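You operate a simulated robot arm through the tools that you are given. There is no shell and no other tool. Be economical: measure what you need, move in short steps, check, and stop when the job is done.

The job below is to be done with a simulated robot arm. You get a single attempt, and the scene is never put back.

TASK
Brush glue on top of the narrow filter, then set the Pliseronne end cap on it and clamp it down.
Fine: the brush goes back in its holder.

Only the result counts: the job must be done as asked and must still hold three seconds after the hand-in. Knocking over, shifting, dropping, spilling or breaking anything else fails it. A push-on lid holds only when it is set on centred and level and pressed home; a screw cap is set on level and turned clockwise until tight.

THE ROBOT
A 6-joint arm with a two-finger parallel gripper, fixed in place. Base frame: the origin is at the foot of the arm, x ahead of it, y to its left, z up; the work surface is at about z = 0. Units: cm, rad, N and s.
With the tool pointing down near the work surface it reaches from about 12 to 50 cm from the base axis. Its first joint turns from -1.257 to 1.257 rad. Payload 0.65 kg.
The TCP is the grasp point between the finger pads, 2.5 cm short of the fingertips. In the tool frame z runs along the fingers and y along their closing line. Largest opening 7.6 cm; finger width 1.8, thickness 1; the body of the gripper, 3.6 by 7.8 cm, starts 4.5 cm behind the TCP.
Orientation is that of the tool frame in the base frame, as [roll, pitch, yaw] about the fixed x, y, z axes, in that order (R = Rz(yaw) Ry(pitch) Rx(roll)). With the fingers straight down and closing along the base's y, the tool's x points along the base's -x, its y along +y and its z along -z.

THE INTERFACE
- The arm moves only by the tool apply_moves. Its argument "series" is a list of rows, each an object of numbers (a shift or turn left out is 0, a gripper value left out holds the last): "dx", "dy", "dz": the shift along the tool's x, y, z in cm; "rx", "ry", "rz": the turn, a rotation vector about the tool's x, y, z in rad; "grip": the finger opening in cm, from 0 to 7.6. In form: [{"dx": .., "dy": .., "dz": .., "rx": .., "ry": .., "rz": .., "grip": ..}, ...]. A call has 1 to 20 rows; each row shifts and turns the commanded pose from where the row before left it, along the tool's axes as they then stand. Each row takes 0.2 s and may step no farther than 5 cm and 0.15 rad from the row before; otherwise, or with a gripper value out of range, the whole call is refused. A pose out of reach is approached as far as the arm can. The call stops where the force on the tool passes 50 N (or 10 N more than at its start, if that is more) or the arm is blocked; 0.2 s more then pass. The fingers move at their own pace (about 10.8 cm/s each) and stop on an object; they squeeze with about 34 N. The grip force told is the motor's: it shows also when the fingers shut on nothing. Time passes only in rows, and 0.2 s behind the last, so rows that do not move let the fingers close. The reply holds the time, the measured pose of the TCP, the force on the tool along the base axes, the opening and the grip force, in the units named above and with some noise.
- Cameras (640 x 400 px; columns grow to the right, rows downward): "scene" is fixed at [4.31, 27.28, 40.13]; the picture's right is [-0.71, -0.70, 0.00], its down [-0.39, 0.39, -0.84] and it looks along [0.59, -0.59, -0.55] (base axes); focal length 214 px, centre (320, 200). "wrist" rides on the gripper at [5.8, 1.1, -8.1] in the tool frame; the picture's right is [-0.18, 0.98, 0.00], its down [-0.75, -0.14, -0.64] and it looks along [-0.63, -0.12, 0.77] (tool axes); focal length 243 px, centre (320, 200). There is no depth. A picture from a camera that has moved, and an enlarged one, comes with that camera's place and axes in the base frame and with its lens. The place of the scene camera against the robot may be out by one fixed shift of up to 2.5 cm in any direction.
- capture(camera): a new picture of that camera. The clock stands still meanwhile.
- enlarge(camera, box): a new picture of the part [left, top, right, bottom] of that camera's present view, enlarged. The clock stands still meanwhile.
- finish_job(): hands the job in; it is judged then, once.

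Go step by step. Nothing tells you positions but the pictures and the camera data: compare them with the known pose of the tool, close in by small moves and look again before you grip or let go. The budget is 120 turns and 68 pictures, counting those below and the enlarged ones. Unless the task says otherwise, let go and move clear before handing in, and close with one line.

The tools are called by a JSON object that holds its "method" and its "body". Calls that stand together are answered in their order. apply_moves: Moves the arm, as the interface text tells. Its arguments: {"type":"object","properties":{"series":{"type":"array","items":{"type":"object","properties":{"dx":{"type":"number"},"dy":{"type":"number"},"dz":{"type":"number"},"rx":{"type":"number"},"ry":{"type":"number"},"rz":{"type":"number"},"grip":{"type":"number"}}}}},"required":["series"]} The other tools are called the same way: capture (camera) takes a picture; enlarge (camera, box) takes an enlarged picture of a part of a camera's view; finish_job () hands the job in.

At the start:

```text
time_s: 0.0
ee_pos: [28.25, 3.1, 37.77]
tcp_rot: [3.14, 0.0, 3.141]
force: [-0.7, 0.0, 0.2]
width: 7.57
grasp_force: 0.1
```

scene: 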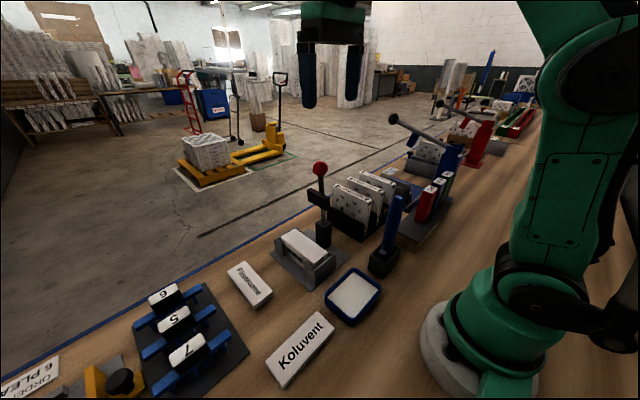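
wrist: 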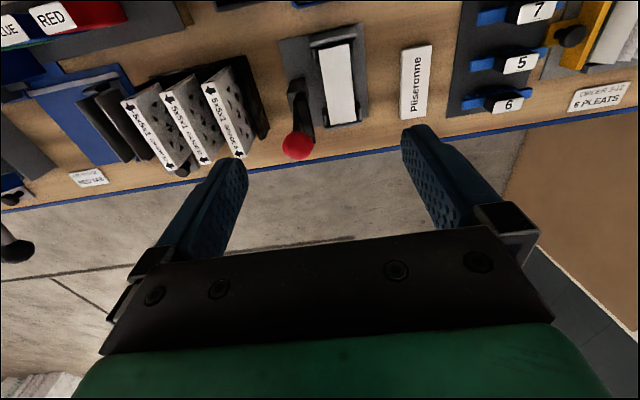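

I see a bench with a filter in a clamp fixture (red-ball lever), a glue tray, a brush in a blue holder, two end caps (Koluvent, Pliseronne) and other things. I'll look closer first.

{"method": "enlarge", "body": {"camera": "scene", "box": [220, 150, 420, 390]}}

{"method": "enlarge", "body": {"camera": "wrist", "box": [100, 0, 460, 200]}}

{"method": "enlarge", "body": {"camera": "scene", "box": [300, 90, 540, 260]}}

```text
1.67 times, centred on (320, 270) of scene
camera zoom: at [4.31, 27.28, 40.13], right [-0.71, -0.7, 0.0], down [-0.39, 0.39, -0.84], along [0.59, -0.59, -0.55], focal length 358 px, centre (320, 83)
```

zoom: 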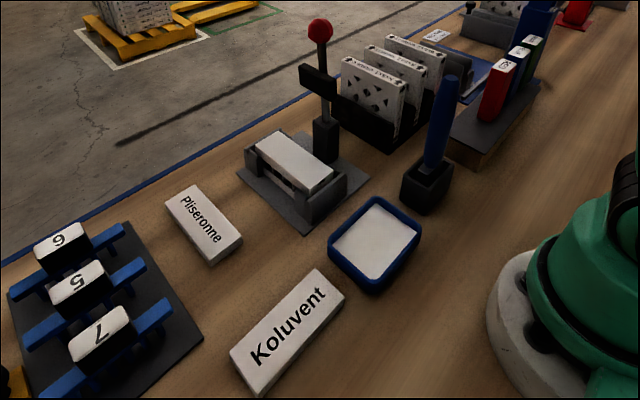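

```text
1.78 times, centred on (280, 100) of wrist
camera zoom: at [22.37, 4.1, 45.83], right [0.18, 0.98, 0.0], down [0.75, -0.14, 0.64], along [0.63, -0.12, -0.77], focal length 431 px, centre (391, 378)
```

zoom: 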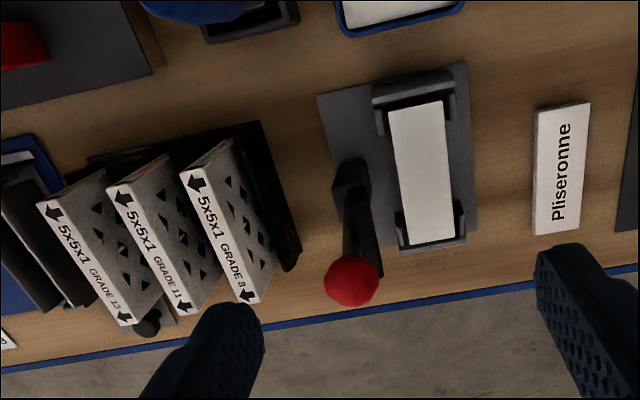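

```text
2.35 times, centred on (420, 175) of scene
camera zoom: at [4.31, 27.28, 40.13], right [-0.71, -0.7, 0.0], down [-0.39, 0.39, -0.84], along [0.59, -0.59, -0.55], focal length 505 px, centre (85, 259)
```

zoom: 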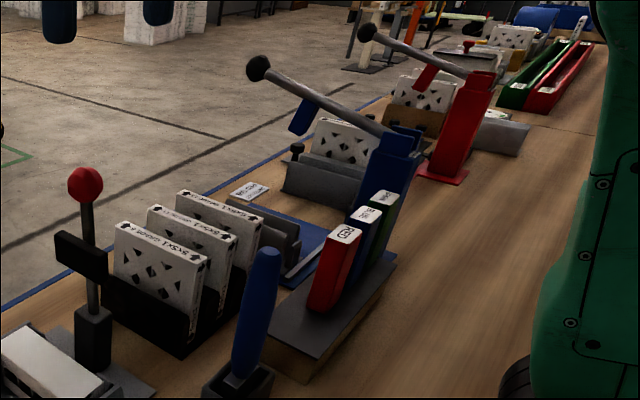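

The narrow filter seems to sit in the jig near (33, 5); the cap is near (36, 18), the tray near (20, 5), the brush near (20, -6). I'll back up and lower the wrist camera to measure.

{"method": "apply_moves", "body": {"series": [{"dx": 3, "dz": 3}, {"dx": 3, "dz": 3}, {"dx": 3, "dz": 3}, {"dx": 3, "dz": 3}, {}]}}

{"method": "capture", "body": {"camera": "wrist"}}

```text
time_s: 1.2
ee_pos: [16.1, 3.17, 25.68]
tcp_rot: [3.141, 0.0, -3.14]
force: [-0.4, 0.3, 0.0]
width: 7.59
grasp_force: 0.0
```

```text
62 pictures are left
camera wrist: at [10.21, 4.17, 33.72], right [0.18, 0.98, 0.0], down [0.75, -0.14, 0.64], along [0.63, -0.12, -0.77], focal length 243 px, centre (320, 200)
```

wrist: 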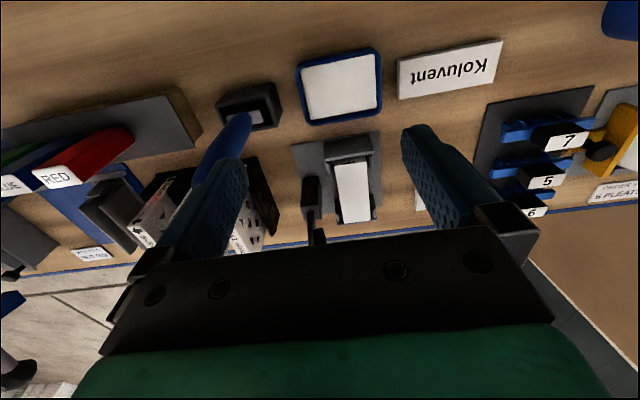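

The tray, brush holder and jig are visible; I'll enlarge for measurement.

{"method": "enlarge", "body": {"camera": "wrist", "box": [200, 30, 440, 180]}}

{"method": "enlarge", "body": {"camera": "wrist", "box": [280, 120, 440, 240]}}

{"method": "enlarge", "body": {"camera": "scene", "box": [260, 150, 420, 310]}}

```text
2.67 times, centred on (320, 105) of wrist
camera zoom: at [10.21, 4.17, 33.72], right [0.18, 0.98, 0.0], down [0.75, -0.14, 0.64], along [0.63, -0.12, -0.77], focal length 647 px, centre (320, 453)
```

zoom: 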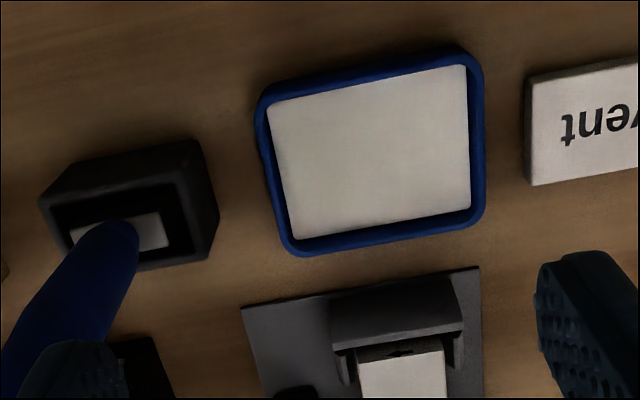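

```text
3.33 times, centred on (360, 180) of wrist
camera zoom: at [10.21, 4.17, 33.72], right [0.18, 0.98, 0.0], down [0.75, -0.14, 0.64], along [0.63, -0.12, -0.77], focal length 809 px, centre (187, 267)
```

zoom: 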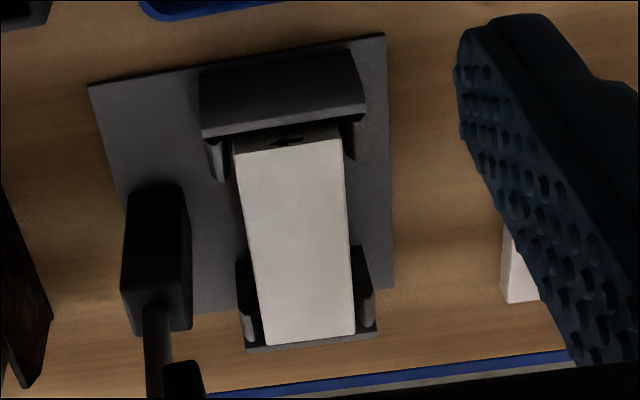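

```text
2.50 times, centred on (340, 230) of scene
camera zoom: at [4.3, 27.28, 40.13], right [-0.71, -0.7, 0.0], down [-0.39, 0.39, -0.84], along [0.59, -0.59, -0.55], focal length 536 px, centre (270, 125)
```

zoom: 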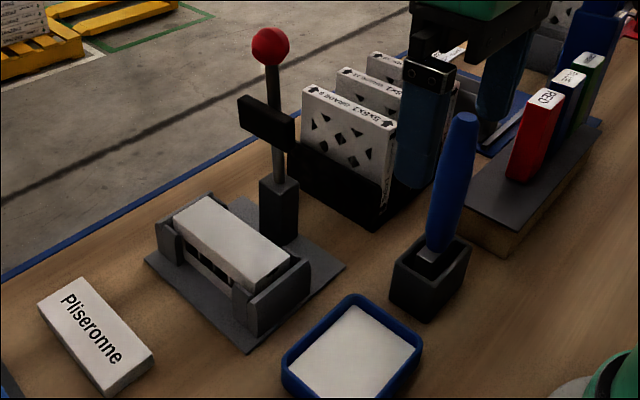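

Estimates: filter top centre about (33.7, 4.9, 5.0), 4.5 × 11.3 cm along x; cap about the same size at (36.5, 17.5); lever ball about (33.7, -0.4, 22.6). I'll now get a better view of the brush.

{"method": "apply_moves", "body": {"series": [{"dy": -3, "dz": -3}, {"dy": -3, "dz": -3}, {"dy": -3, "dz": -3, "dx": 1}, {}]}}

{"method": "enlarge", "body": {"camera": "wrist", "box": [220, 60, 460, 210]}}

{"method": "enlarge", "body": {"camera": "scene", "box": [290, 130, 450, 290]}}

```text
time_s: 2.2
ee_pos: [15.33, -6.04, 34.81]
tcp_rot: [3.141, -0.002, 3.141]
force: [0.2, -0.3, 0.7]
width: 7.6
grasp_force: 0.2
```

```text
2.67 times, centred on (340, 135) of wrist
camera zoom: at [9.42, -4.92, 42.87], right [0.18, 0.98, 0.0], down [0.75, -0.14, 0.64], along [0.63, -0.12, -0.77], focal length 647 px, centre (267, 373)
```

zoom: 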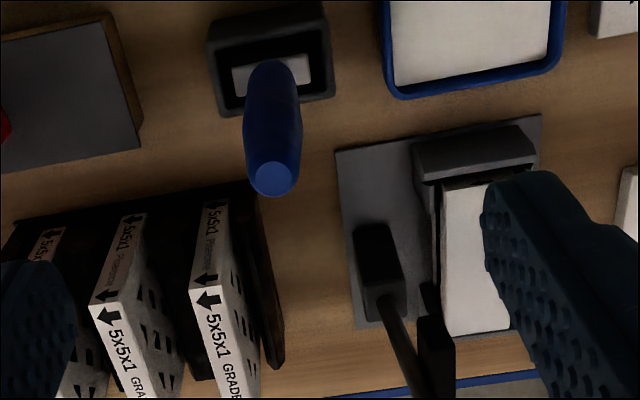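

```text
2.50 times, centred on (370, 210) of scene
camera zoom: at [4.31, 27.28, 40.13], right [-0.71, -0.7, 0.0], down [-0.39, 0.39, -0.84], along [0.59, -0.59, -0.55], focal length 536 px, centre (195, 175)
```

zoom: 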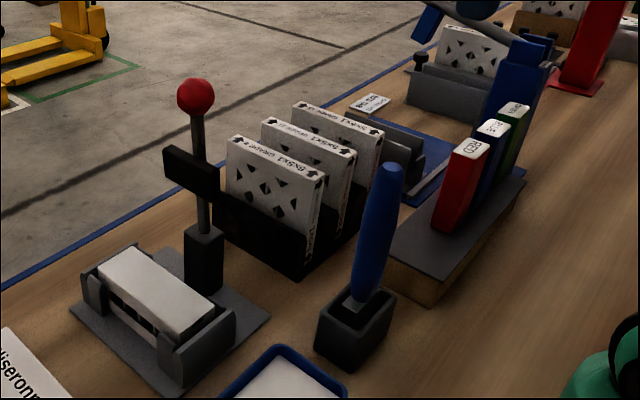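

The brush stands nearly upright at (19.6, -6.65), top at z ≈ 19.3, bristles wide along y. I'll yaw the gripper so it closes along x (slim beside the clamp post later), hover over it and check.

{"method": "apply_moves", "body": {"series": [{"rz": 0.1428}, {"rz": 0.1428}, {"rz": 0.1428}, {"rz": 0.1428}, {"rz": 0.1428}, {"rz": 0.1428}, {"rz": 0.1428}, {"rz": 0.1428}, {"rz": 0.1428}, {"rz": 0.1428}, {"rz": 0.1428}, {"dy": 4.25, "dx": -0.6}, {"dz": 4}, {"dz": 4}, {}]}}

{"method": "capture", "body": {"camera": "wrist"}}

{"method": "capture", "body": {"camera": "scene"}}

```text
time_s: 5.4
ee_pos: [19.5, -6.34, 26.9]
tcp_rot: [3.141, 0.0, 1.571]
force: [1.3, -0.2, 0.1]
width: 7.59
grasp_force: 0.1
```

```text
56 pictures are left
camera wrist: at [20.49, -0.59, 34.83], right [0.98, -0.18, 0.0], down [-0.14, -0.75, 0.64], along [-0.12, -0.63, -0.77], focal length 243 px, centre (320, 200)
```

wrist: 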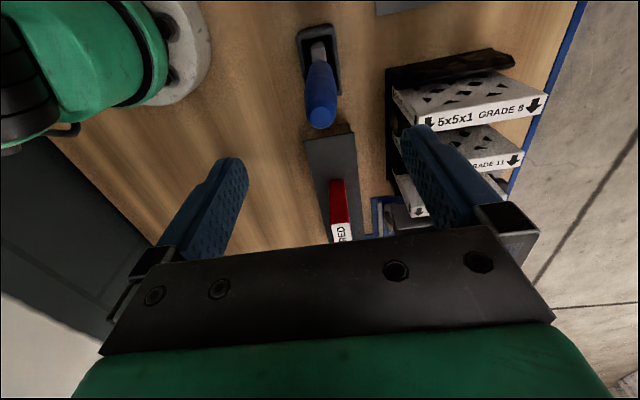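

```text
55 pictures are left
```

scene: 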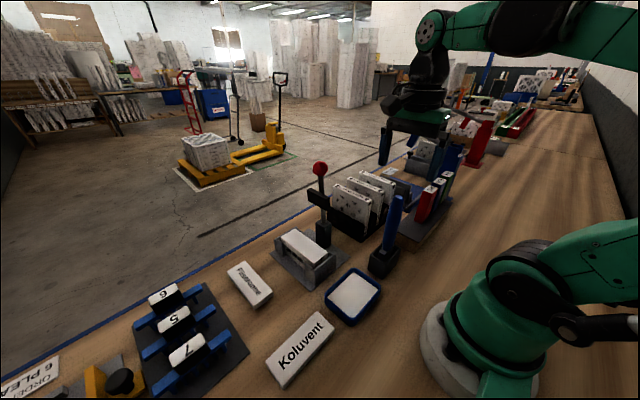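

The brush lies right under the gripper; one zoom to fix its lateral offset.

{"method": "enlarge", "body": {"camera": "wrist", "box": [260, 10, 380, 140]}}

```text
3.08 times, centred on (320, 75) of wrist
camera zoom: at [20.49, -0.59, 34.83], right [0.98, -0.18, 0.0], down [-0.14, -0.75, 0.64], along [-0.12, -0.63, -0.77], focal length 746 px, centre (320, 585)
```

zoom: 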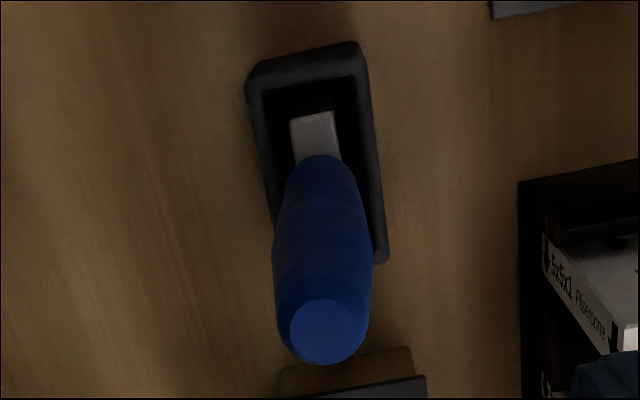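

Brush axis is at about (19.5, -6.5). Descending to z ≈ 15.8 and closing.

{"method": "apply_moves", "body": {"series": [{"dz": 3.7, "dx": -0.15}, {"dz": 3.7}, {"dz": 3.7}, {}, {"grip": 3}, {"grip": 1}, {"grip": 1}, {"grip": 1}]}}

{"method": "capture", "body": {"camera": "wrist"}}

```text
time_s: 7.2
ee_pos: [19.5, -6.68, 15.57]
tcp_rot: [3.141, 0.0, 1.572]
force: [0.4, 0.4, 0.0]
width: 2.52
grasp_force: 33.8
```

```text
53 pictures are left
camera wrist: at [20.52, -0.89, 23.56], right [0.98, -0.18, 0.0], down [-0.14, -0.75, 0.64], along [-0.12, -0.63, -0.77], focal length 243 px, centre (320, 200)
```

wrist: 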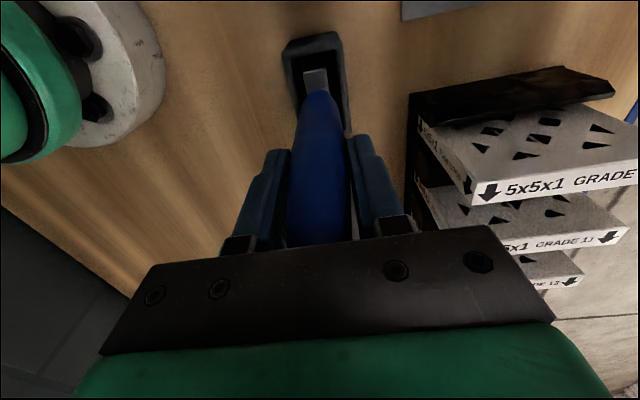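

Gripped at 2.52 cm. Lifting straight up.

{"method": "apply_moves", "body": {"series": [{"dz": -2}, {"dz": -3}, {"dz": -3}, {"dz": -2}, {}]}}

{"method": "enlarge", "body": {"camera": "scene", "box": [320, 110, 480, 290]}}

{"method": "capture", "body": {"camera": "wrist"}}

```text
time_s: 8.4
ee_pos: [19.54, -6.8, 25.81]
tcp_rot: [-3.141, 0.001, 1.57]
force: [0.1, 0.8, -1.5]
width: 2.54
grasp_force: 34.4
```

```text
2.22 times, centred on (400, 200) of scene
camera zoom: at [4.31, 27.28, 40.13], right [-0.71, -0.7, 0.0], down [-0.39, 0.39, -0.84], along [0.59, -0.59, -0.55], focal length 477 px, centre (142, 200)
```

zoom: 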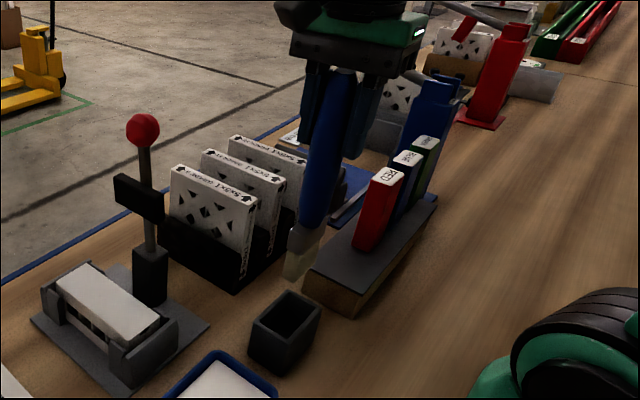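

```text
51 pictures are left
camera wrist: at [20.62, -0.91, 33.78], right [0.98, -0.18, 0.0], down [-0.14, -0.75, 0.64], along [-0.12, -0.63, -0.77], focal length 243 px, centre (320, 200)
```

wrist: 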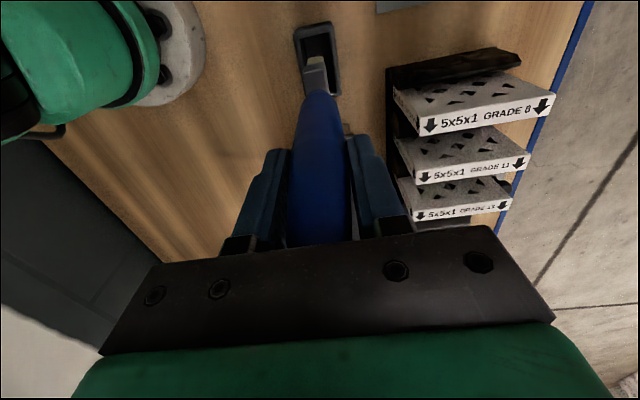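

The brush is out with its tip about 16 cm below the TCP. Tray interior is about x 16.4–22.7, y 0.4–9.4. Moving over the tray and lowering.

{"method": "apply_moves", "body": {"series": [{"dx": 3.9}, {"dx": 3.9}, {"dx": 3.9}, {}, {"dz": 3.5}, {"dz": 3.5}, {"dz": 0.8}, {}]}}

{"method": "enlarge", "body": {"camera": "scene", "box": [280, 180, 440, 340]}}

```text
time_s: 10.2
ee_pos: [19.66, 5.25, 17.92]
tcp_rot: [3.141, 0.0, 1.572]
force: [0.0, 0.0, -0.2]
width: 2.57
grasp_force: 33.4
```

```text
2.50 times, centred on (360, 260) of scene
camera zoom: at [4.3, 27.28, 40.13], right [-0.71, -0.7, 0.0], down [-0.39, 0.39, -0.84], along [0.59, -0.59, -0.55], focal length 536 px, centre (220, 50)
```

zoom: 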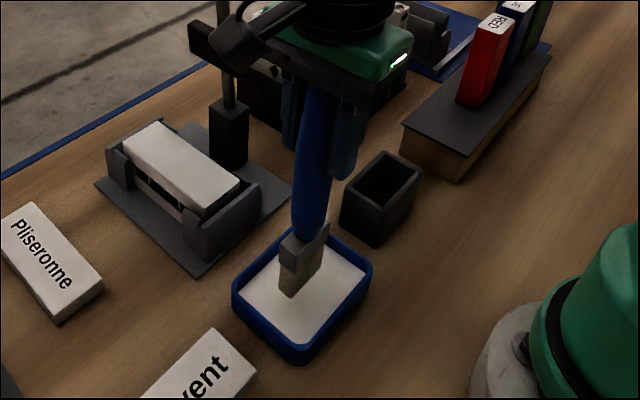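

The tip is above the glue, inside the tray. Lowering slowly.

{"method": "apply_moves", "body": {"series": [{"dz": 0.5}, {"dz": 0.5}, {"dz": 0.4}, {}]}}

{"method": "enlarge", "body": {"camera": "scene", "box": [300, 230, 400, 330]}}

```text
time_s: 11.2
ee_pos: [19.44, 5.12, 16.61]
tcp_rot: [3.141, 0.0, 1.571]
force: [-0.2, 0.2, 0.0]
width: 2.55
grasp_force: 34.0
```

```text
4.00 times, centred on (350, 280) of scene
camera zoom: at [4.31, 27.28, 40.13], right [-0.71, -0.7, 0.0], down [-0.39, 0.39, -0.84], along [0.59, -0.59, -0.55], focal length 858 px, centre (200, -120)
```

zoom: 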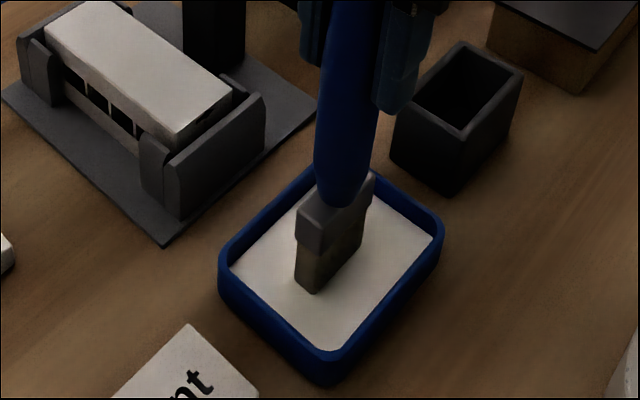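

Probably still about 1 cm above or only just touching; going down a bit more.

{"method": "apply_moves", "body": {"series": [{"dz": 0.4}, {"dz": 0.3}, {"dz": 0.2}, {}]}}

{"method": "enlarge", "body": {"camera": "scene", "box": [300, 230, 400, 330]}}

```text
time_s: 12.2
ee_pos: [19.51, 4.95, 15.75]
tcp_rot: [-3.141, 0.0, 1.572]
force: [0.0, 3.1, 32.0]
width: 2.54
grasp_force: 34.2
```

```text
4.00 times, centred on (350, 280) of scene
camera zoom: at [4.3, 27.28, 40.13], right [-0.71, -0.7, 0.0], down [-0.39, 0.39, -0.84], along [0.59, -0.59, -0.55], focal length 858 px, centre (200, -120)
```

zoom: 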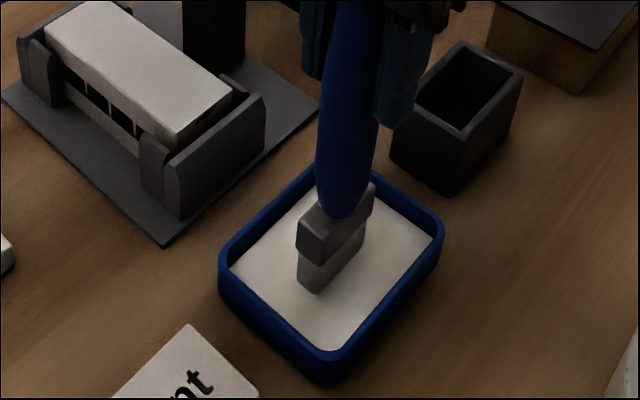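

Contact made with the glue. Easing off, a short swirl, then lifting.

{"method": "apply_moves", "body": {"series": [{"dz": -0.4}, {"dy": 1}, {"dy": -1.5}, {"dy": 0.5}, {"dz": -2}, {"dz": -3}, {}]}}

{"method": "enlarge", "body": {"camera": "scene", "box": [290, 170, 410, 330]}}

```text
time_s: 13.8
ee_pos: [19.6, 4.96, 20.88]
tcp_rot: [-3.141, 0.0, 1.572]
force: [0.6, 0.4, -0.7]
width: 2.55
grasp_force: 34.1
```

```text
2.50 times, centred on (350, 250) of scene
camera zoom: at [4.31, 27.28, 40.13], right [-0.71, -0.7, 0.0], down [-0.39, 0.39, -0.84], along [0.59, -0.59, -0.55], focal length 536 px, centre (245, 75)
```

zoom: 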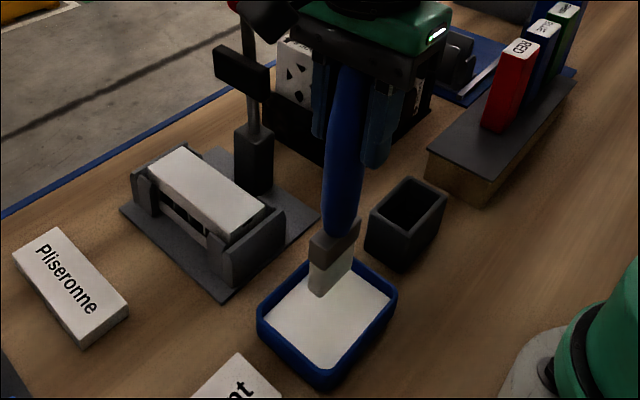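

Bristles are white with glue. Moving above the near end of the filter.

{"method": "apply_moves", "body": {"series": [{"dz": -4.5}, {"dy": 3.6}, {"dy": 3.6}, {"dy": 3.3}, {}, {"dz": 2}, {"dz": 1.2}, {}]}}

{"method": "enlarge", "body": {"camera": "scene", "box": [250, 150, 390, 290]}}

{"method": "capture", "body": {"camera": "wrist"}}

```text
time_s: 15.6
ee_pos: [30.06, 4.84, 22.3]
tcp_rot: [-3.141, 0.0, 1.571]
force: [0.2, -0.5, -0.1]
width: 2.54
grasp_force: 33.9
```

```text
2.86 times, centred on (320, 220) of scene
camera zoom: at [4.31, 27.28, 40.13], right [-0.71, -0.7, 0.0], down [-0.39, 0.39, -0.84], along [0.59, -0.59, -0.55], focal length 613 px, centre (320, 143)
```

zoom: 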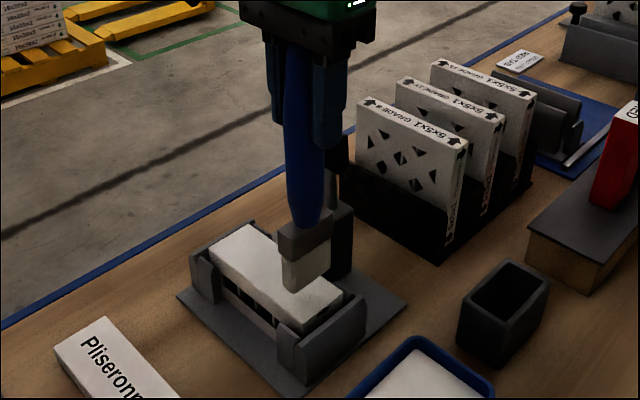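

```text
45 pictures are left
camera wrist: at [31.05, 10.68, 30.3], right [0.98, -0.18, 0.0], down [-0.14, -0.75, 0.64], along [-0.12, -0.63, -0.77], focal length 243 px, centre (320, 200)
```

wrist: 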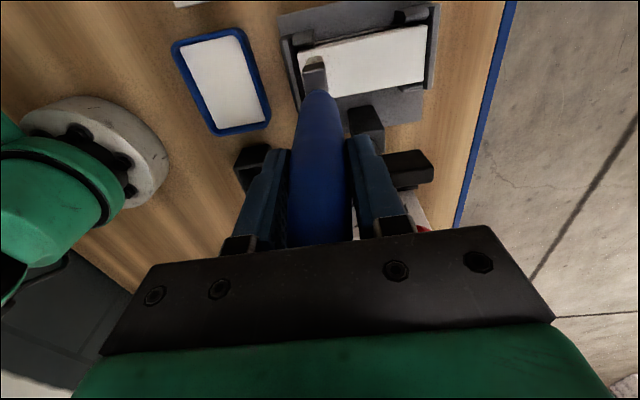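

{"method": "enlarge", "body": {"camera": "wrist", "box": [260, 0, 460, 130]}}

```text
3.08 times, centred on (360, 65) of wrist
camera zoom: at [31.05, 10.68, 30.3], right [0.98, -0.18, 0.0], down [-0.14, -0.75, 0.64], along [-0.12, -0.63, -0.77], focal length 746 px, centre (197, 615)
```

zoom: 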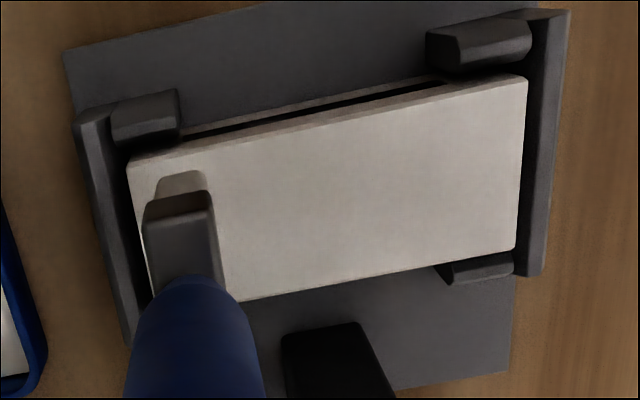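

Brush is centred across the filter (x 28.3–39.6, y 2.7–7.2). Lowering to touch.

{"method": "apply_moves", "body": {"series": [{"dz": 0.6}, {"dz": 0.5}, {"dz": 0.4}, {"dz": 0.3}, {}]}}

```text
time_s: 16.8
ee_pos: [30.09, 4.83, 20.57]
tcp_rot: [3.141, 0.0, 1.572]
force: [-0.5, 0.6, -0.2]
width: 2.54
grasp_force: 34.7
```

{"method": "apply_moves", "body": {"series": [{"dz": 0.2}, {"dz": 0.15}, {}]}}

{"method": "enlarge", "body": {"camera": "scene", "box": [270, 200, 350, 290]}}

```text
time_s: 17.6
ee_pos: [30.06, 4.98, 20.22]
tcp_rot: [3.141, 0.0, 1.572]
force: [-0.8, -0.9, 13.9]
width: 2.55
grasp_force: 34.0
```

```text
4.44 times, centred on (310, 245) of scene
camera zoom: at [4.3, 27.28, 40.13], right [-0.71, -0.7, 0.0], down [-0.39, 0.39, -0.84], along [0.59, -0.59, -0.55], focal length 953 px, centre (364, 0)
```

zoom: 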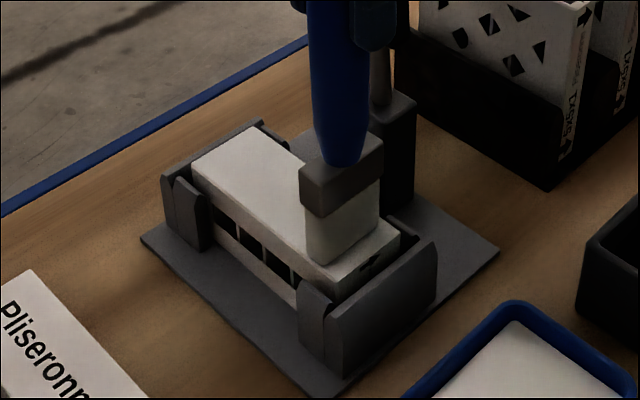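

Touching at about 14 N. Stroking back to the near end, then along to the far end.

{"method": "apply_moves", "body": {"series": [{"dy": -0.4}, {"dy": -0.5}, {"dy": 0.6}, {"dy": 1}, {"dy": 1}, {"dy": 1}, {"dy": 1}, {"dy": 1}, {"dy": 1}, {"dy": 1}, {"dy": 1}, {"dy": 0.8}, {"dy": 0.3}, {}]}}

{"method": "enlarge", "body": {"camera": "scene", "box": [250, 190, 350, 290]}}

```text
time_s: 20.6
ee_pos: [38.88, 4.9, 20.22]
tcp_rot: [-3.142, 0.0, 1.572]
force: [-0.6, 0.2, 0.3]
width: 2.54
grasp_force: 34.3
```

```text
4.00 times, centred on (300, 240) of scene
camera zoom: at [4.31, 27.28, 40.13], right [-0.71, -0.7, 0.0], down [-0.39, 0.39, -0.84], along [0.59, -0.59, -0.55], focal length 858 px, centre (400, 40)
```

zoom: 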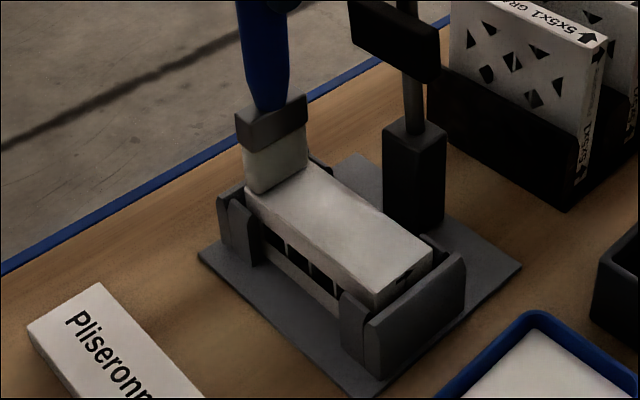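

The force faded during the stroke, so I'll press again slightly and stroke back.

{"method": "apply_moves", "body": {"series": [{"dz": 0.2}, {}]}}

```text
time_s: 21.2
ee_pos: [38.9, 4.99, 20.1]
tcp_rot: [-3.142, 0.001, 1.57]
force: [0.7, -1.2, 26.7]
width: 2.54
grasp_force: 34.4
```

{"method": "apply_moves", "body": {"series": [{"dy": -0.6, "dz": -0.1}, {"dy": -1}, {"dy": -1}, {"dy": -1}, {"dy": -1}, {"dy": -1}]}}

```text
time_s: 22.6
ee_pos: [33.16, 5.13, 20.07]
tcp_rot: [3.14, 0.001, 1.571]
force: [6.4, 0.9, 21.6]
width: 2.59
grasp_force: 33.8
```

{"method": "apply_moves", "body": {"series": [{"dy": -1}, {"dy": -1}, {"dy": -1}, {"dy": -1}, {"dz": -1}, {"dz": -3}, {"dx": 0, "dz": -2}, {"dy": -3}, {"dy": -3}, {}]}}

{"method": "enlarge", "body": {"camera": "scene", "box": [250, 170, 380, 300]}}

{"method": "enlarge", "body": {"camera": "wrist", "box": [290, 0, 490, 130]}}

```text
time_s: 24.8
ee_pos: [23.14, 5.02, 25.87]
tcp_rot: [-3.141, 0.0, 1.571]
force: [0.1, -0.6, -0.4]
width: 2.54
grasp_force: 34.0
```

```text
3.08 times, centred on (315, 235) of scene
camera zoom: at [4.3, 27.28, 40.13], right [-0.71, -0.7, 0.0], down [-0.39, 0.39, -0.84], along [0.59, -0.59, -0.55], focal length 660 px, centre (335, 92)
```

zoom: 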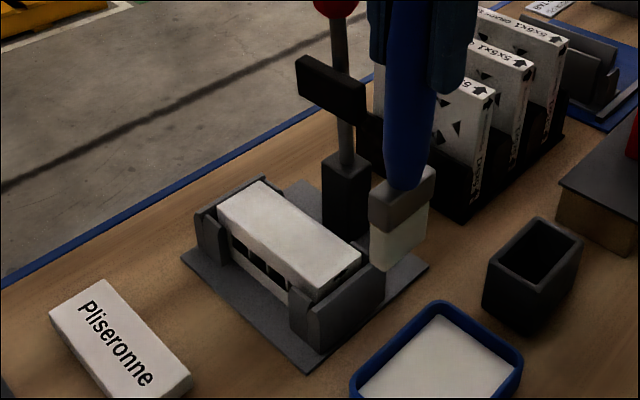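

```text
3.08 times, centred on (390, 65) of wrist
camera zoom: at [24.15, 10.81, 33.88], right [0.98, -0.18, 0.0], down [-0.14, -0.75, 0.64], along [-0.12, -0.63, -0.77], focal length 746 px, centre (105, 615)
```

zoom: 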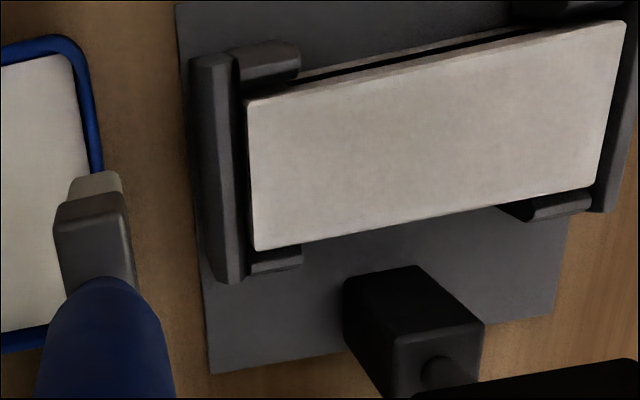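

{"method": "enlarge", "body": {"camera": "wrist", "box": [360, 20, 490, 90]}}

{"method": "enlarge", "body": {"camera": "scene", "box": [285, 220, 330, 265]}}

```text
4.92 times, centred on (425, 55) of wrist
camera zoom: at [24.15, 10.81, 33.88], right [0.98, -0.18, 0.0], down [-0.14, -0.75, 0.64], along [-0.12, -0.63, -0.77], focal length 1194 px, centre (-197, 914)
```

zoom: 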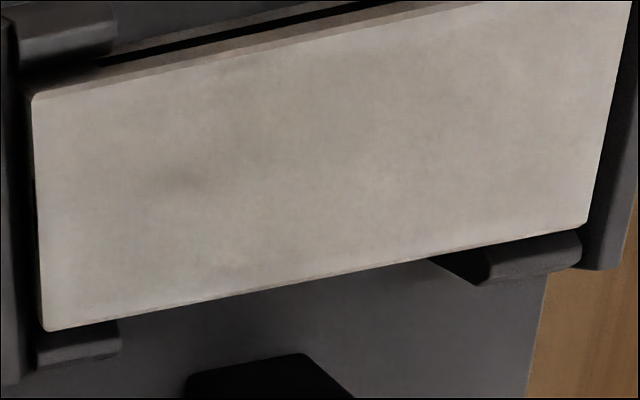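

```text
8.89 times, centred on (308, 242) of scene
camera zoom: at [4.3, 27.28, 40.13], right [-0.71, -0.7, 0.0], down [-0.39, 0.39, -0.84], along [0.59, -0.59, -0.55], focal length 1906 px, centre (431, -178)
```

zoom: 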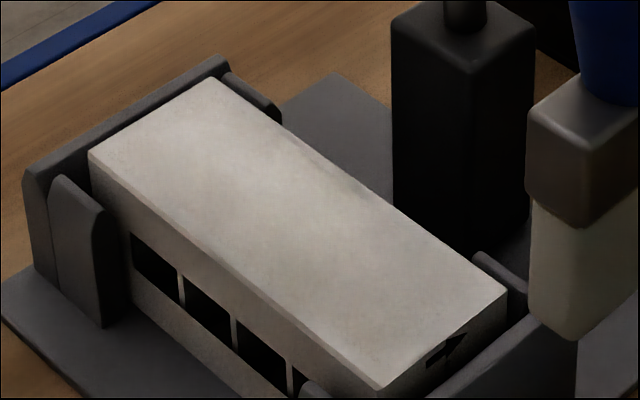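

The glue film is hard to see white on white, so for certainty I'll dip once more and make another full pass.

{"method": "apply_moves", "body": {"series": [{"dy": -3.6}, {"dz": 4}, {"dz": 4}, {"dz": 1.3}, {"dz": 0.4}, {"dz": 0.2}, {"dy": 0.5}, {"dy": -0.5}, {}]}}

```text
time_s: 26.8
ee_pos: [19.58, 5.03, 16.09]
tcp_rot: [3.141, 0.0, 1.571]
force: [-0.3, -0.1, -0.1]
width: 2.55
grasp_force: 33.4
```

{"method": "apply_moves", "body": {"series": [{"dz": 0.2}, {"dz": 0.1}, {"dy": 0.5}, {"dy": -0.5}, {}]}}

```text
time_s: 28.0
ee_pos: [19.56, 4.95, 15.89]
tcp_rot: [3.141, 0.0, 1.57]
force: [0.5, 0.8, 0.2]
width: 2.55
grasp_force: 34.5
```

{"method": "apply_moves", "body": {"series": [{"dz": 0.1}, {"dz": 0.1}, {}]}}

{"method": "enlarge", "body": {"camera": "scene", "box": [310, 240, 390, 320]}}

```text
time_s: 28.8
ee_pos: [19.48, 5.09, 15.75]
tcp_rot: [3.142, -0.002, 1.571]
force: [-0.4, 0.0, -1.2]
width: 2.54
grasp_force: 33.6
```

```text
5.00 times, centred on (350, 280) of scene
camera zoom: at [4.31, 27.28, 40.13], right [-0.71, -0.7, 0.0], down [-0.39, 0.39, -0.84], along [0.59, -0.59, -0.55], focal length 1072 px, centre (170, -200)
```

zoom: 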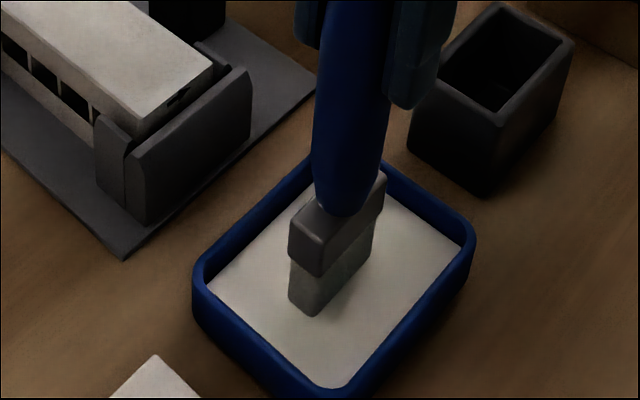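

{"method": "apply_moves", "body": {"series": [{"dz": 0.1}, {"dz": 0.1}, {}]}}

```text
time_s: 29.6
ee_pos: [19.51, 5.1, 15.47]
tcp_rot: [3.14, 0.0, 1.571]
force: [-0.7, -0.9, -0.2]
width: 2.52
grasp_force: 34.0
```

{"method": "apply_moves", "body": {"series": [{"dz": 0.1}, {"dz": 0.1}, {}]}}

```text
time_s: 30.4
ee_pos: [19.63, 5.05, 15.29]
tcp_rot: [-3.141, 0.001, 1.569]
force: [-0.3, 0.5, 33.0]
width: 2.52
grasp_force: 33.2
```

Contact with the glue again. Lifting and going to the filter for the second pass.

{"method": "apply_moves", "body": {"series": [{"dz": -0.2}, {"dy": 0.8}, {"dy": -0.8}, {"dz": -3}, {"dz": -4}, {"dz": -3}, {"dy": 3.4}, {"dy": 3.3}, {"dy": 3}, {"dz": 3}, {"dz": 1.8}, {}]}}

```text
time_s: 33.0
ee_pos: [29.37, 4.95, 20.71]
tcp_rot: [3.141, 0.001, 1.571]
force: [0.1, -0.8, 0.2]
width: 2.54
grasp_force: 34.2
```

{"method": "apply_moves", "body": {"series": [{"dz": 0.5}, {"dz": 0.3}, {"dz": 0.1}, {}]}}

```text
time_s: 34.0
ee_pos: [29.12, 4.95, 19.83]
tcp_rot: [-3.141, 0.0, 1.57]
force: [-0.2, -0.4, 34.1]
width: 2.55
grasp_force: 33.9
```

{"method": "apply_moves", "body": {"series": [{"dy": 0.6, "dz": -0.05}, {"dy": 1}, {"dy": 1}, {"dy": 1}, {"dy": 1}]}}

```text
time_s: 35.2
ee_pos: [34.05, 4.89, 19.66]
tcp_rot: [-3.14, 0.0, 1.571]
force: [-11.1, 0.2, 31.0]
width: 2.7
grasp_force: 33.4
```

{"method": "apply_moves", "body": {"series": [{"dy": 1}, {"dy": 1}, {"dy": 1}, {"dy": 1}, {"dy": 0.7}]}}

{"method": "enlarge", "body": {"camera": "scene", "box": [250, 180, 350, 280]}}

```text
time_s: 36.4
ee_pos: [38.71, 5.03, 19.82]
tcp_rot: [3.142, 0.0, 1.57]
force: [-0.3, 0.2, 0.1]
width: 2.57
grasp_force: 34.1
```

```text
4.00 times, centred on (300, 230) of scene
camera zoom: at [4.3, 27.28, 40.13], right [-0.71, -0.7, 0.0], down [-0.39, 0.39, -0.84], along [0.59, -0.59, -0.55], focal length 858 px, centre (400, 80)
```

zoom: 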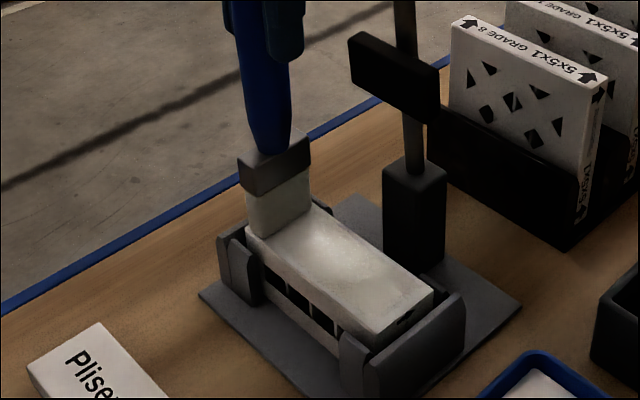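

A glossy glue film is now visible. One return pass with a bit more press covers the far end too.

{"method": "apply_moves", "body": {"series": [{"dz": 0.15}, {"dz": 0.1}, {}]}}

```text
time_s: 37.2
ee_pos: [38.51, 4.95, 19.7]
tcp_rot: [3.141, -0.001, 1.572]
force: [0.3, -0.2, 36.5]
width: 2.55
grasp_force: 33.8
```

{"method": "apply_moves", "body": {"series": [{"dy": 0.3}, {"dy": -0.8}, {"dy": -1}, {"dy": -1}, {"dy": -1}, {"dy": -1}, {"dy": -1}, {"dy": -1}, {"dy": -1}, {"dy": -1}, {"dy": -0.7}, {"dz": -2}, {"dz": -4}, {"dy": -3}, {"dy": -3}, {}]}}

{"method": "enlarge", "body": {"camera": "scene", "box": [260, 160, 420, 320]}}

{"method": "enlarge", "body": {"camera": "wrist", "box": [290, 0, 490, 130]}}

```text
time_s: 40.6
ee_pos: [23.51, 5.05, 25.7]
tcp_rot: [-3.14, -0.001, 1.571]
force: [-0.4, -0.5, -0.9]
width: 2.58
grasp_force: 34.3
```

```text
2.50 times, centred on (340, 240) of scene
camera zoom: at [4.3, 27.28, 40.13], right [-0.71, -0.7, 0.0], down [-0.39, 0.39, -0.84], along [0.59, -0.59, -0.55], focal length 536 px, centre (270, 100)
```

zoom: 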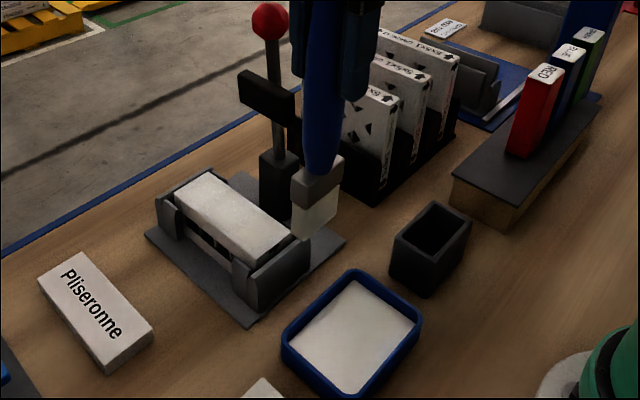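

```text
3.08 times, centred on (390, 65) of wrist
camera zoom: at [24.57, 10.91, 33.71], right [0.98, -0.18, 0.0], down [-0.14, -0.75, 0.64], along [-0.12, -0.63, -0.77], focal length 746 px, centre (105, 615)
```

zoom: 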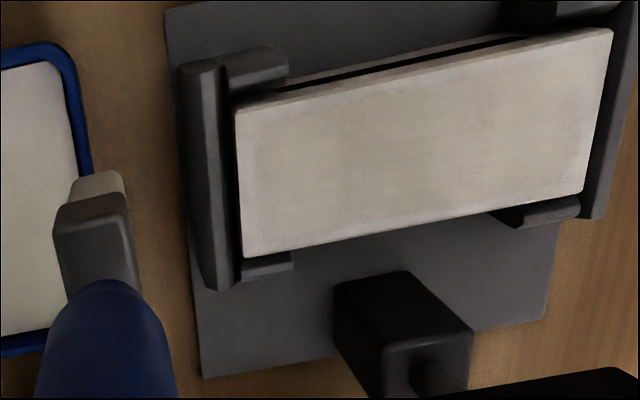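

Film covers the top. Now taking the brush back over its holder.

{"method": "apply_moves", "body": {"series": [{"dy": -4}, {"dx": -3.9}, {"dx": -3.9}, {"dx": -3.8}, {"dz": 2}, {}]}}

{"method": "enlarge", "body": {"camera": "scene", "box": [340, 170, 440, 290]}}

{"method": "enlarge", "body": {"camera": "wrist", "box": [260, 0, 380, 110]}}

```text
time_s: 42.0
ee_pos: [19.47, -6.69, 23.53]
tcp_rot: [3.141, 0.0, 1.57]
force: [0.6, 0.4, -0.6]
width: 2.58
grasp_force: 34.2
```

```text
3.33 times, centred on (390, 230) of scene
camera zoom: at [4.31, 27.28, 40.13], right [-0.71, -0.7, 0.0], down [-0.39, 0.39, -0.84], along [0.59, -0.59, -0.55], focal length 715 px, centre (87, 100)
```

zoom: 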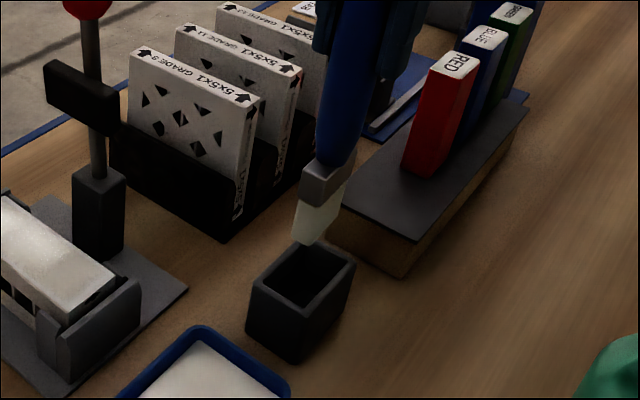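

```text
3.64 times, centred on (320, 55) of wrist
camera zoom: at [20.53, -0.8, 31.48], right [0.98, -0.18, 0.0], down [-0.14, -0.75, 0.64], along [-0.12, -0.63, -0.77], focal length 882 px, centre (320, 727)
```

zoom: 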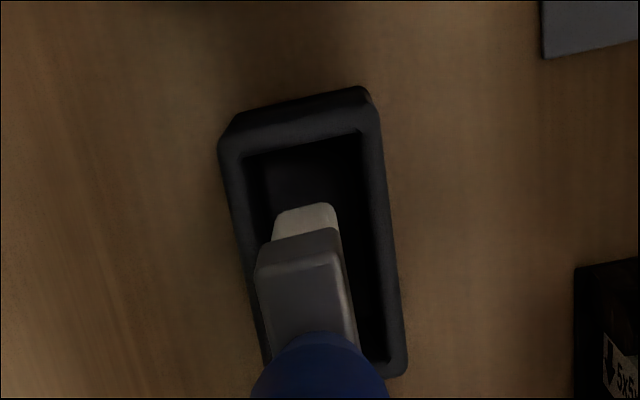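

Brush lines up with the opening. Lowering it in.

{"method": "apply_moves", "body": {"series": [{"dz": 2}, {"dz": 2}, {"dz": 1.5}, {"dz": 1.5}, {"dz": 0.8}, {}]}}

{"method": "enlarge", "body": {"camera": "scene", "box": [340, 170, 440, 290]}}

```text
time_s: 43.4
ee_pos: [19.53, -6.67, 15.72]
tcp_rot: [3.141, 0.001, 1.57]
force: [-0.1, -0.2, -0.4]
width: 2.57
grasp_force: 34.6
```

```text
3.33 times, centred on (390, 230) of scene
camera zoom: at [4.31, 27.28, 40.13], right [-0.71, -0.7, 0.0], down [-0.39, 0.39, -0.84], along [0.59, -0.59, -0.55], focal length 715 px, centre (87, 100)
```

zoom: 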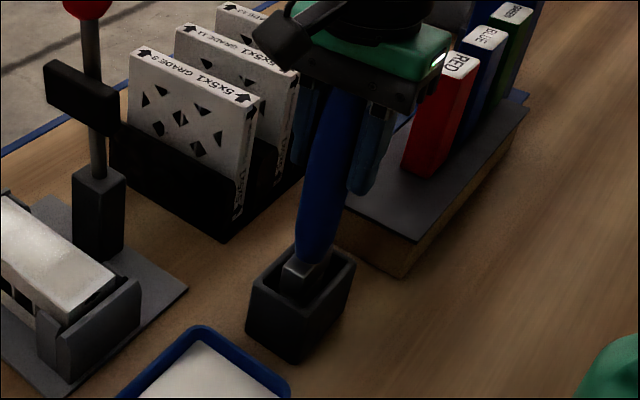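

{"method": "apply_moves", "body": {"series": [{"dz": 0.3}, {"dz": 0.2}, {"dz": 0.1}, {}]}}

```text
time_s: 44.4
ee_pos: [19.34, -6.66, 15.18]
tcp_rot: [3.141, -0.001, 1.57]
force: [-0.4, -0.2, -0.8]
width: 2.58
grasp_force: 33.7
```

{"method": "apply_moves", "body": {"series": [{"dz": 0.15}, {"dz": 0.1}, {"dz": 0.1}, {}]}}

```text
time_s: 45.4
ee_pos: [19.35, -6.71, 14.81]
tcp_rot: [-3.14, 0.001, 1.571]
force: [-0.3, 4.8, 42.2]
width: 2.56
grasp_force: 34.3
```

On the holder floor. Easing off and releasing.

{"method": "apply_moves", "body": {"series": [{"dz": -0.1}, {"grip": 3.2}, {"grip": 4.5}, {"grip": 7}, {}]}}

{"method": "capture", "body": {"camera": "wrist"}}

```text
time_s: 46.6
ee_pos: [19.38, -6.62, 14.93]
tcp_rot: [-3.141, 0.0, 1.57]
force: [0.1, -0.6, 0.1]
width: 7.0
grasp_force: 0.0
```

```text
30 pictures are left
camera wrist: at [20.43, -0.84, 22.92], right [0.98, -0.18, 0.0], down [-0.14, -0.75, 0.64], along [-0.12, -0.63, -0.77], focal length 243 px, centre (320, 200)
```

wrist: 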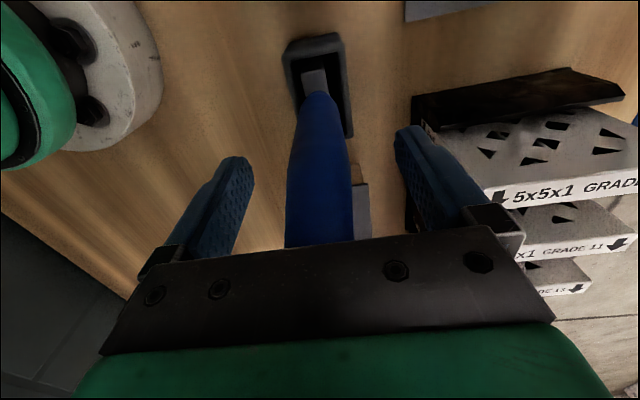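

Brush stands in its holder. Raising, turning back to close along y, and moving over the cap.

{"method": "apply_moves", "body": {"series": [{"dz": -4}, {"dz": -4}, {"dz": -4}, {"dz": -4}, {"grip": 7.6}, {"rz": -0.1428}, {"rz": -0.1428}, {"rz": -0.1428}, {"rz": -0.1428}, {"rz": -0.1428}, {"rz": -0.1428}, {"rz": -0.1428}, {"rz": -0.1428}, {"rz": -0.1428}, {"rz": -0.1428}, {"rz": -0.1428}, {}]}}

{"method": "apply_moves", "body": {"series": [{"dx": -2.27, "dy": 4}, {"dx": -2.27, "dy": 4}, {"dx": -2.27, "dy": 4}, {"dx": -2.27, "dy": 4}, {"dx": -2.27, "dy": 4}, {"dx": -2.27, "dy": 4}, {"dz": 4}, {"dz": 4}, {}]}}

{"method": "enlarge", "body": {"camera": "wrist", "box": [220, 60, 460, 210]}}

{"method": "capture", "body": {"camera": "scene"}}

```text
time_s: 50.2
ee_pos: [19.42, -6.59, 30.9]
tcp_rot: [3.14, 0.0, -3.141]
force: [0.6, -0.2, 0.0]
width: 7.59
grasp_force: 0.1
```

```text
time_s: 52.2
ee_pos: [32.82, 17.58, 23.14]
tcp_rot: [3.141, 0.0, 3.141]
force: [0.1, 0.2, 0.0]
width: 7.6
grasp_force: 0.0
```

```text
2.67 times, centred on (340, 135) of wrist
camera zoom: at [26.96, 18.67, 31.07], right [0.18, 0.98, 0.0], down [0.75, -0.14, 0.64], along [0.63, -0.12, -0.77], focal length 647 px, centre (267, 373)
```

zoom: 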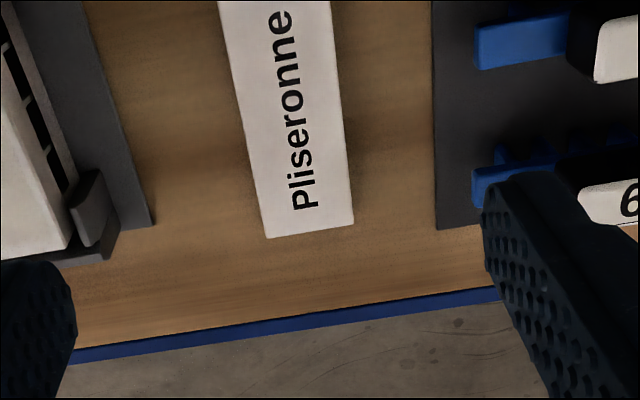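

```text
28 pictures are left
```

scene: 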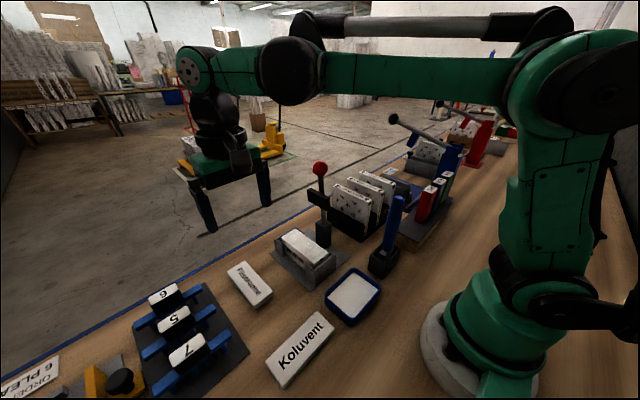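

Cap centre estimated at (36.4, 17.9), about 2.1 cm thick, aligned with x. Positioning above it and descending part-way.

{"method": "apply_moves", "body": {"series": [{"dx": -3.6, "dy": 0.3, "grip": 6.2}, {"dz": 4}, {"dz": 4}, {"dz": 4}, {"dz": 3}, {}]}}

{"method": "capture", "body": {"camera": "wrist"}}

{"method": "enlarge", "body": {"camera": "scene", "box": [190, 210, 310, 330]}}

```text
time_s: 53.6
ee_pos: [36.4, 17.82, 7.96]
tcp_rot: [3.141, -0.001, 3.142]
force: [0.6, 0.1, 0.1]
width: 6.21
grasp_force: 0.0
```

```text
27 pictures are left
camera wrist: at [30.54, 18.82, 15.93], right [0.18, 0.98, 0.0], down [0.75, -0.14, 0.64], along [0.63, -0.12, -0.77], focal length 243 px, centre (320, 200)
```

wrist: 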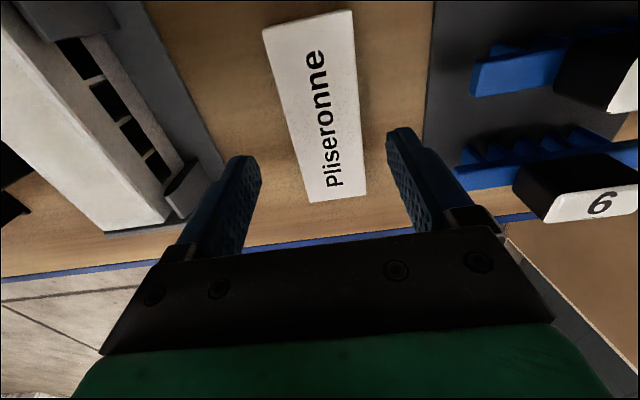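

```text
3.33 times, centred on (250, 270) of scene
camera zoom: at [4.3, 27.28, 40.13], right [-0.71, -0.7, 0.0], down [-0.39, 0.39, -0.84], along [0.59, -0.59, -0.55], focal length 715 px, centre (553, -33)
```

zoom: 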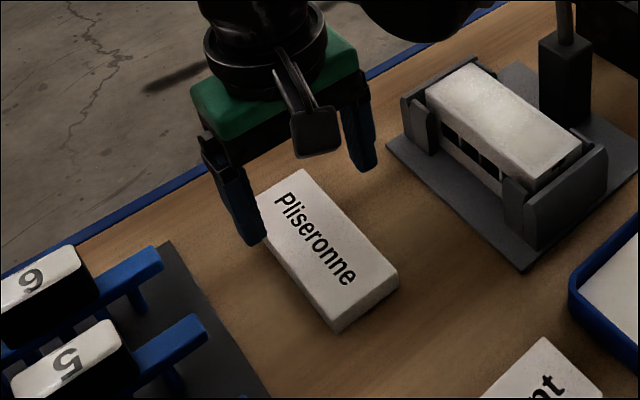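

Fingers straddle the cap correctly. Descending to z ≈ 3.0 and gripping.

{"method": "apply_moves", "body": {"series": [{"dz": 2.5, "dx": -0.1, "dy": 0.08}, {"dz": 1.5}, {"dz": 0.9}, {}, {"grip": 4}, {"grip": 3.5}, {"grip": 3.5}]}}

{"method": "capture", "body": {"camera": "wrist"}}

```text
time_s: 55.2
ee_pos: [36.83, 17.89, 3.14]
tcp_rot: [3.141, 0.0, -3.141]
force: [0.0, 0.1, 0.4]
width: 4.33
grasp_force: 33.8
```

```text
25 pictures are left
camera wrist: at [30.95, 18.84, 11.09], right [0.18, 0.98, 0.0], down [0.75, -0.14, 0.64], along [0.63, -0.12, -0.77], focal length 243 px, centre (320, 200)
```

wrist: 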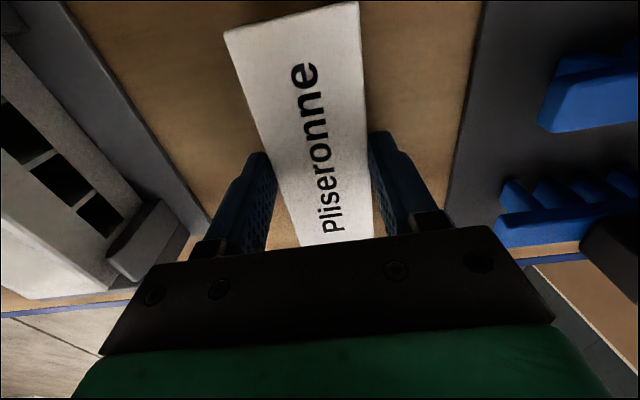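

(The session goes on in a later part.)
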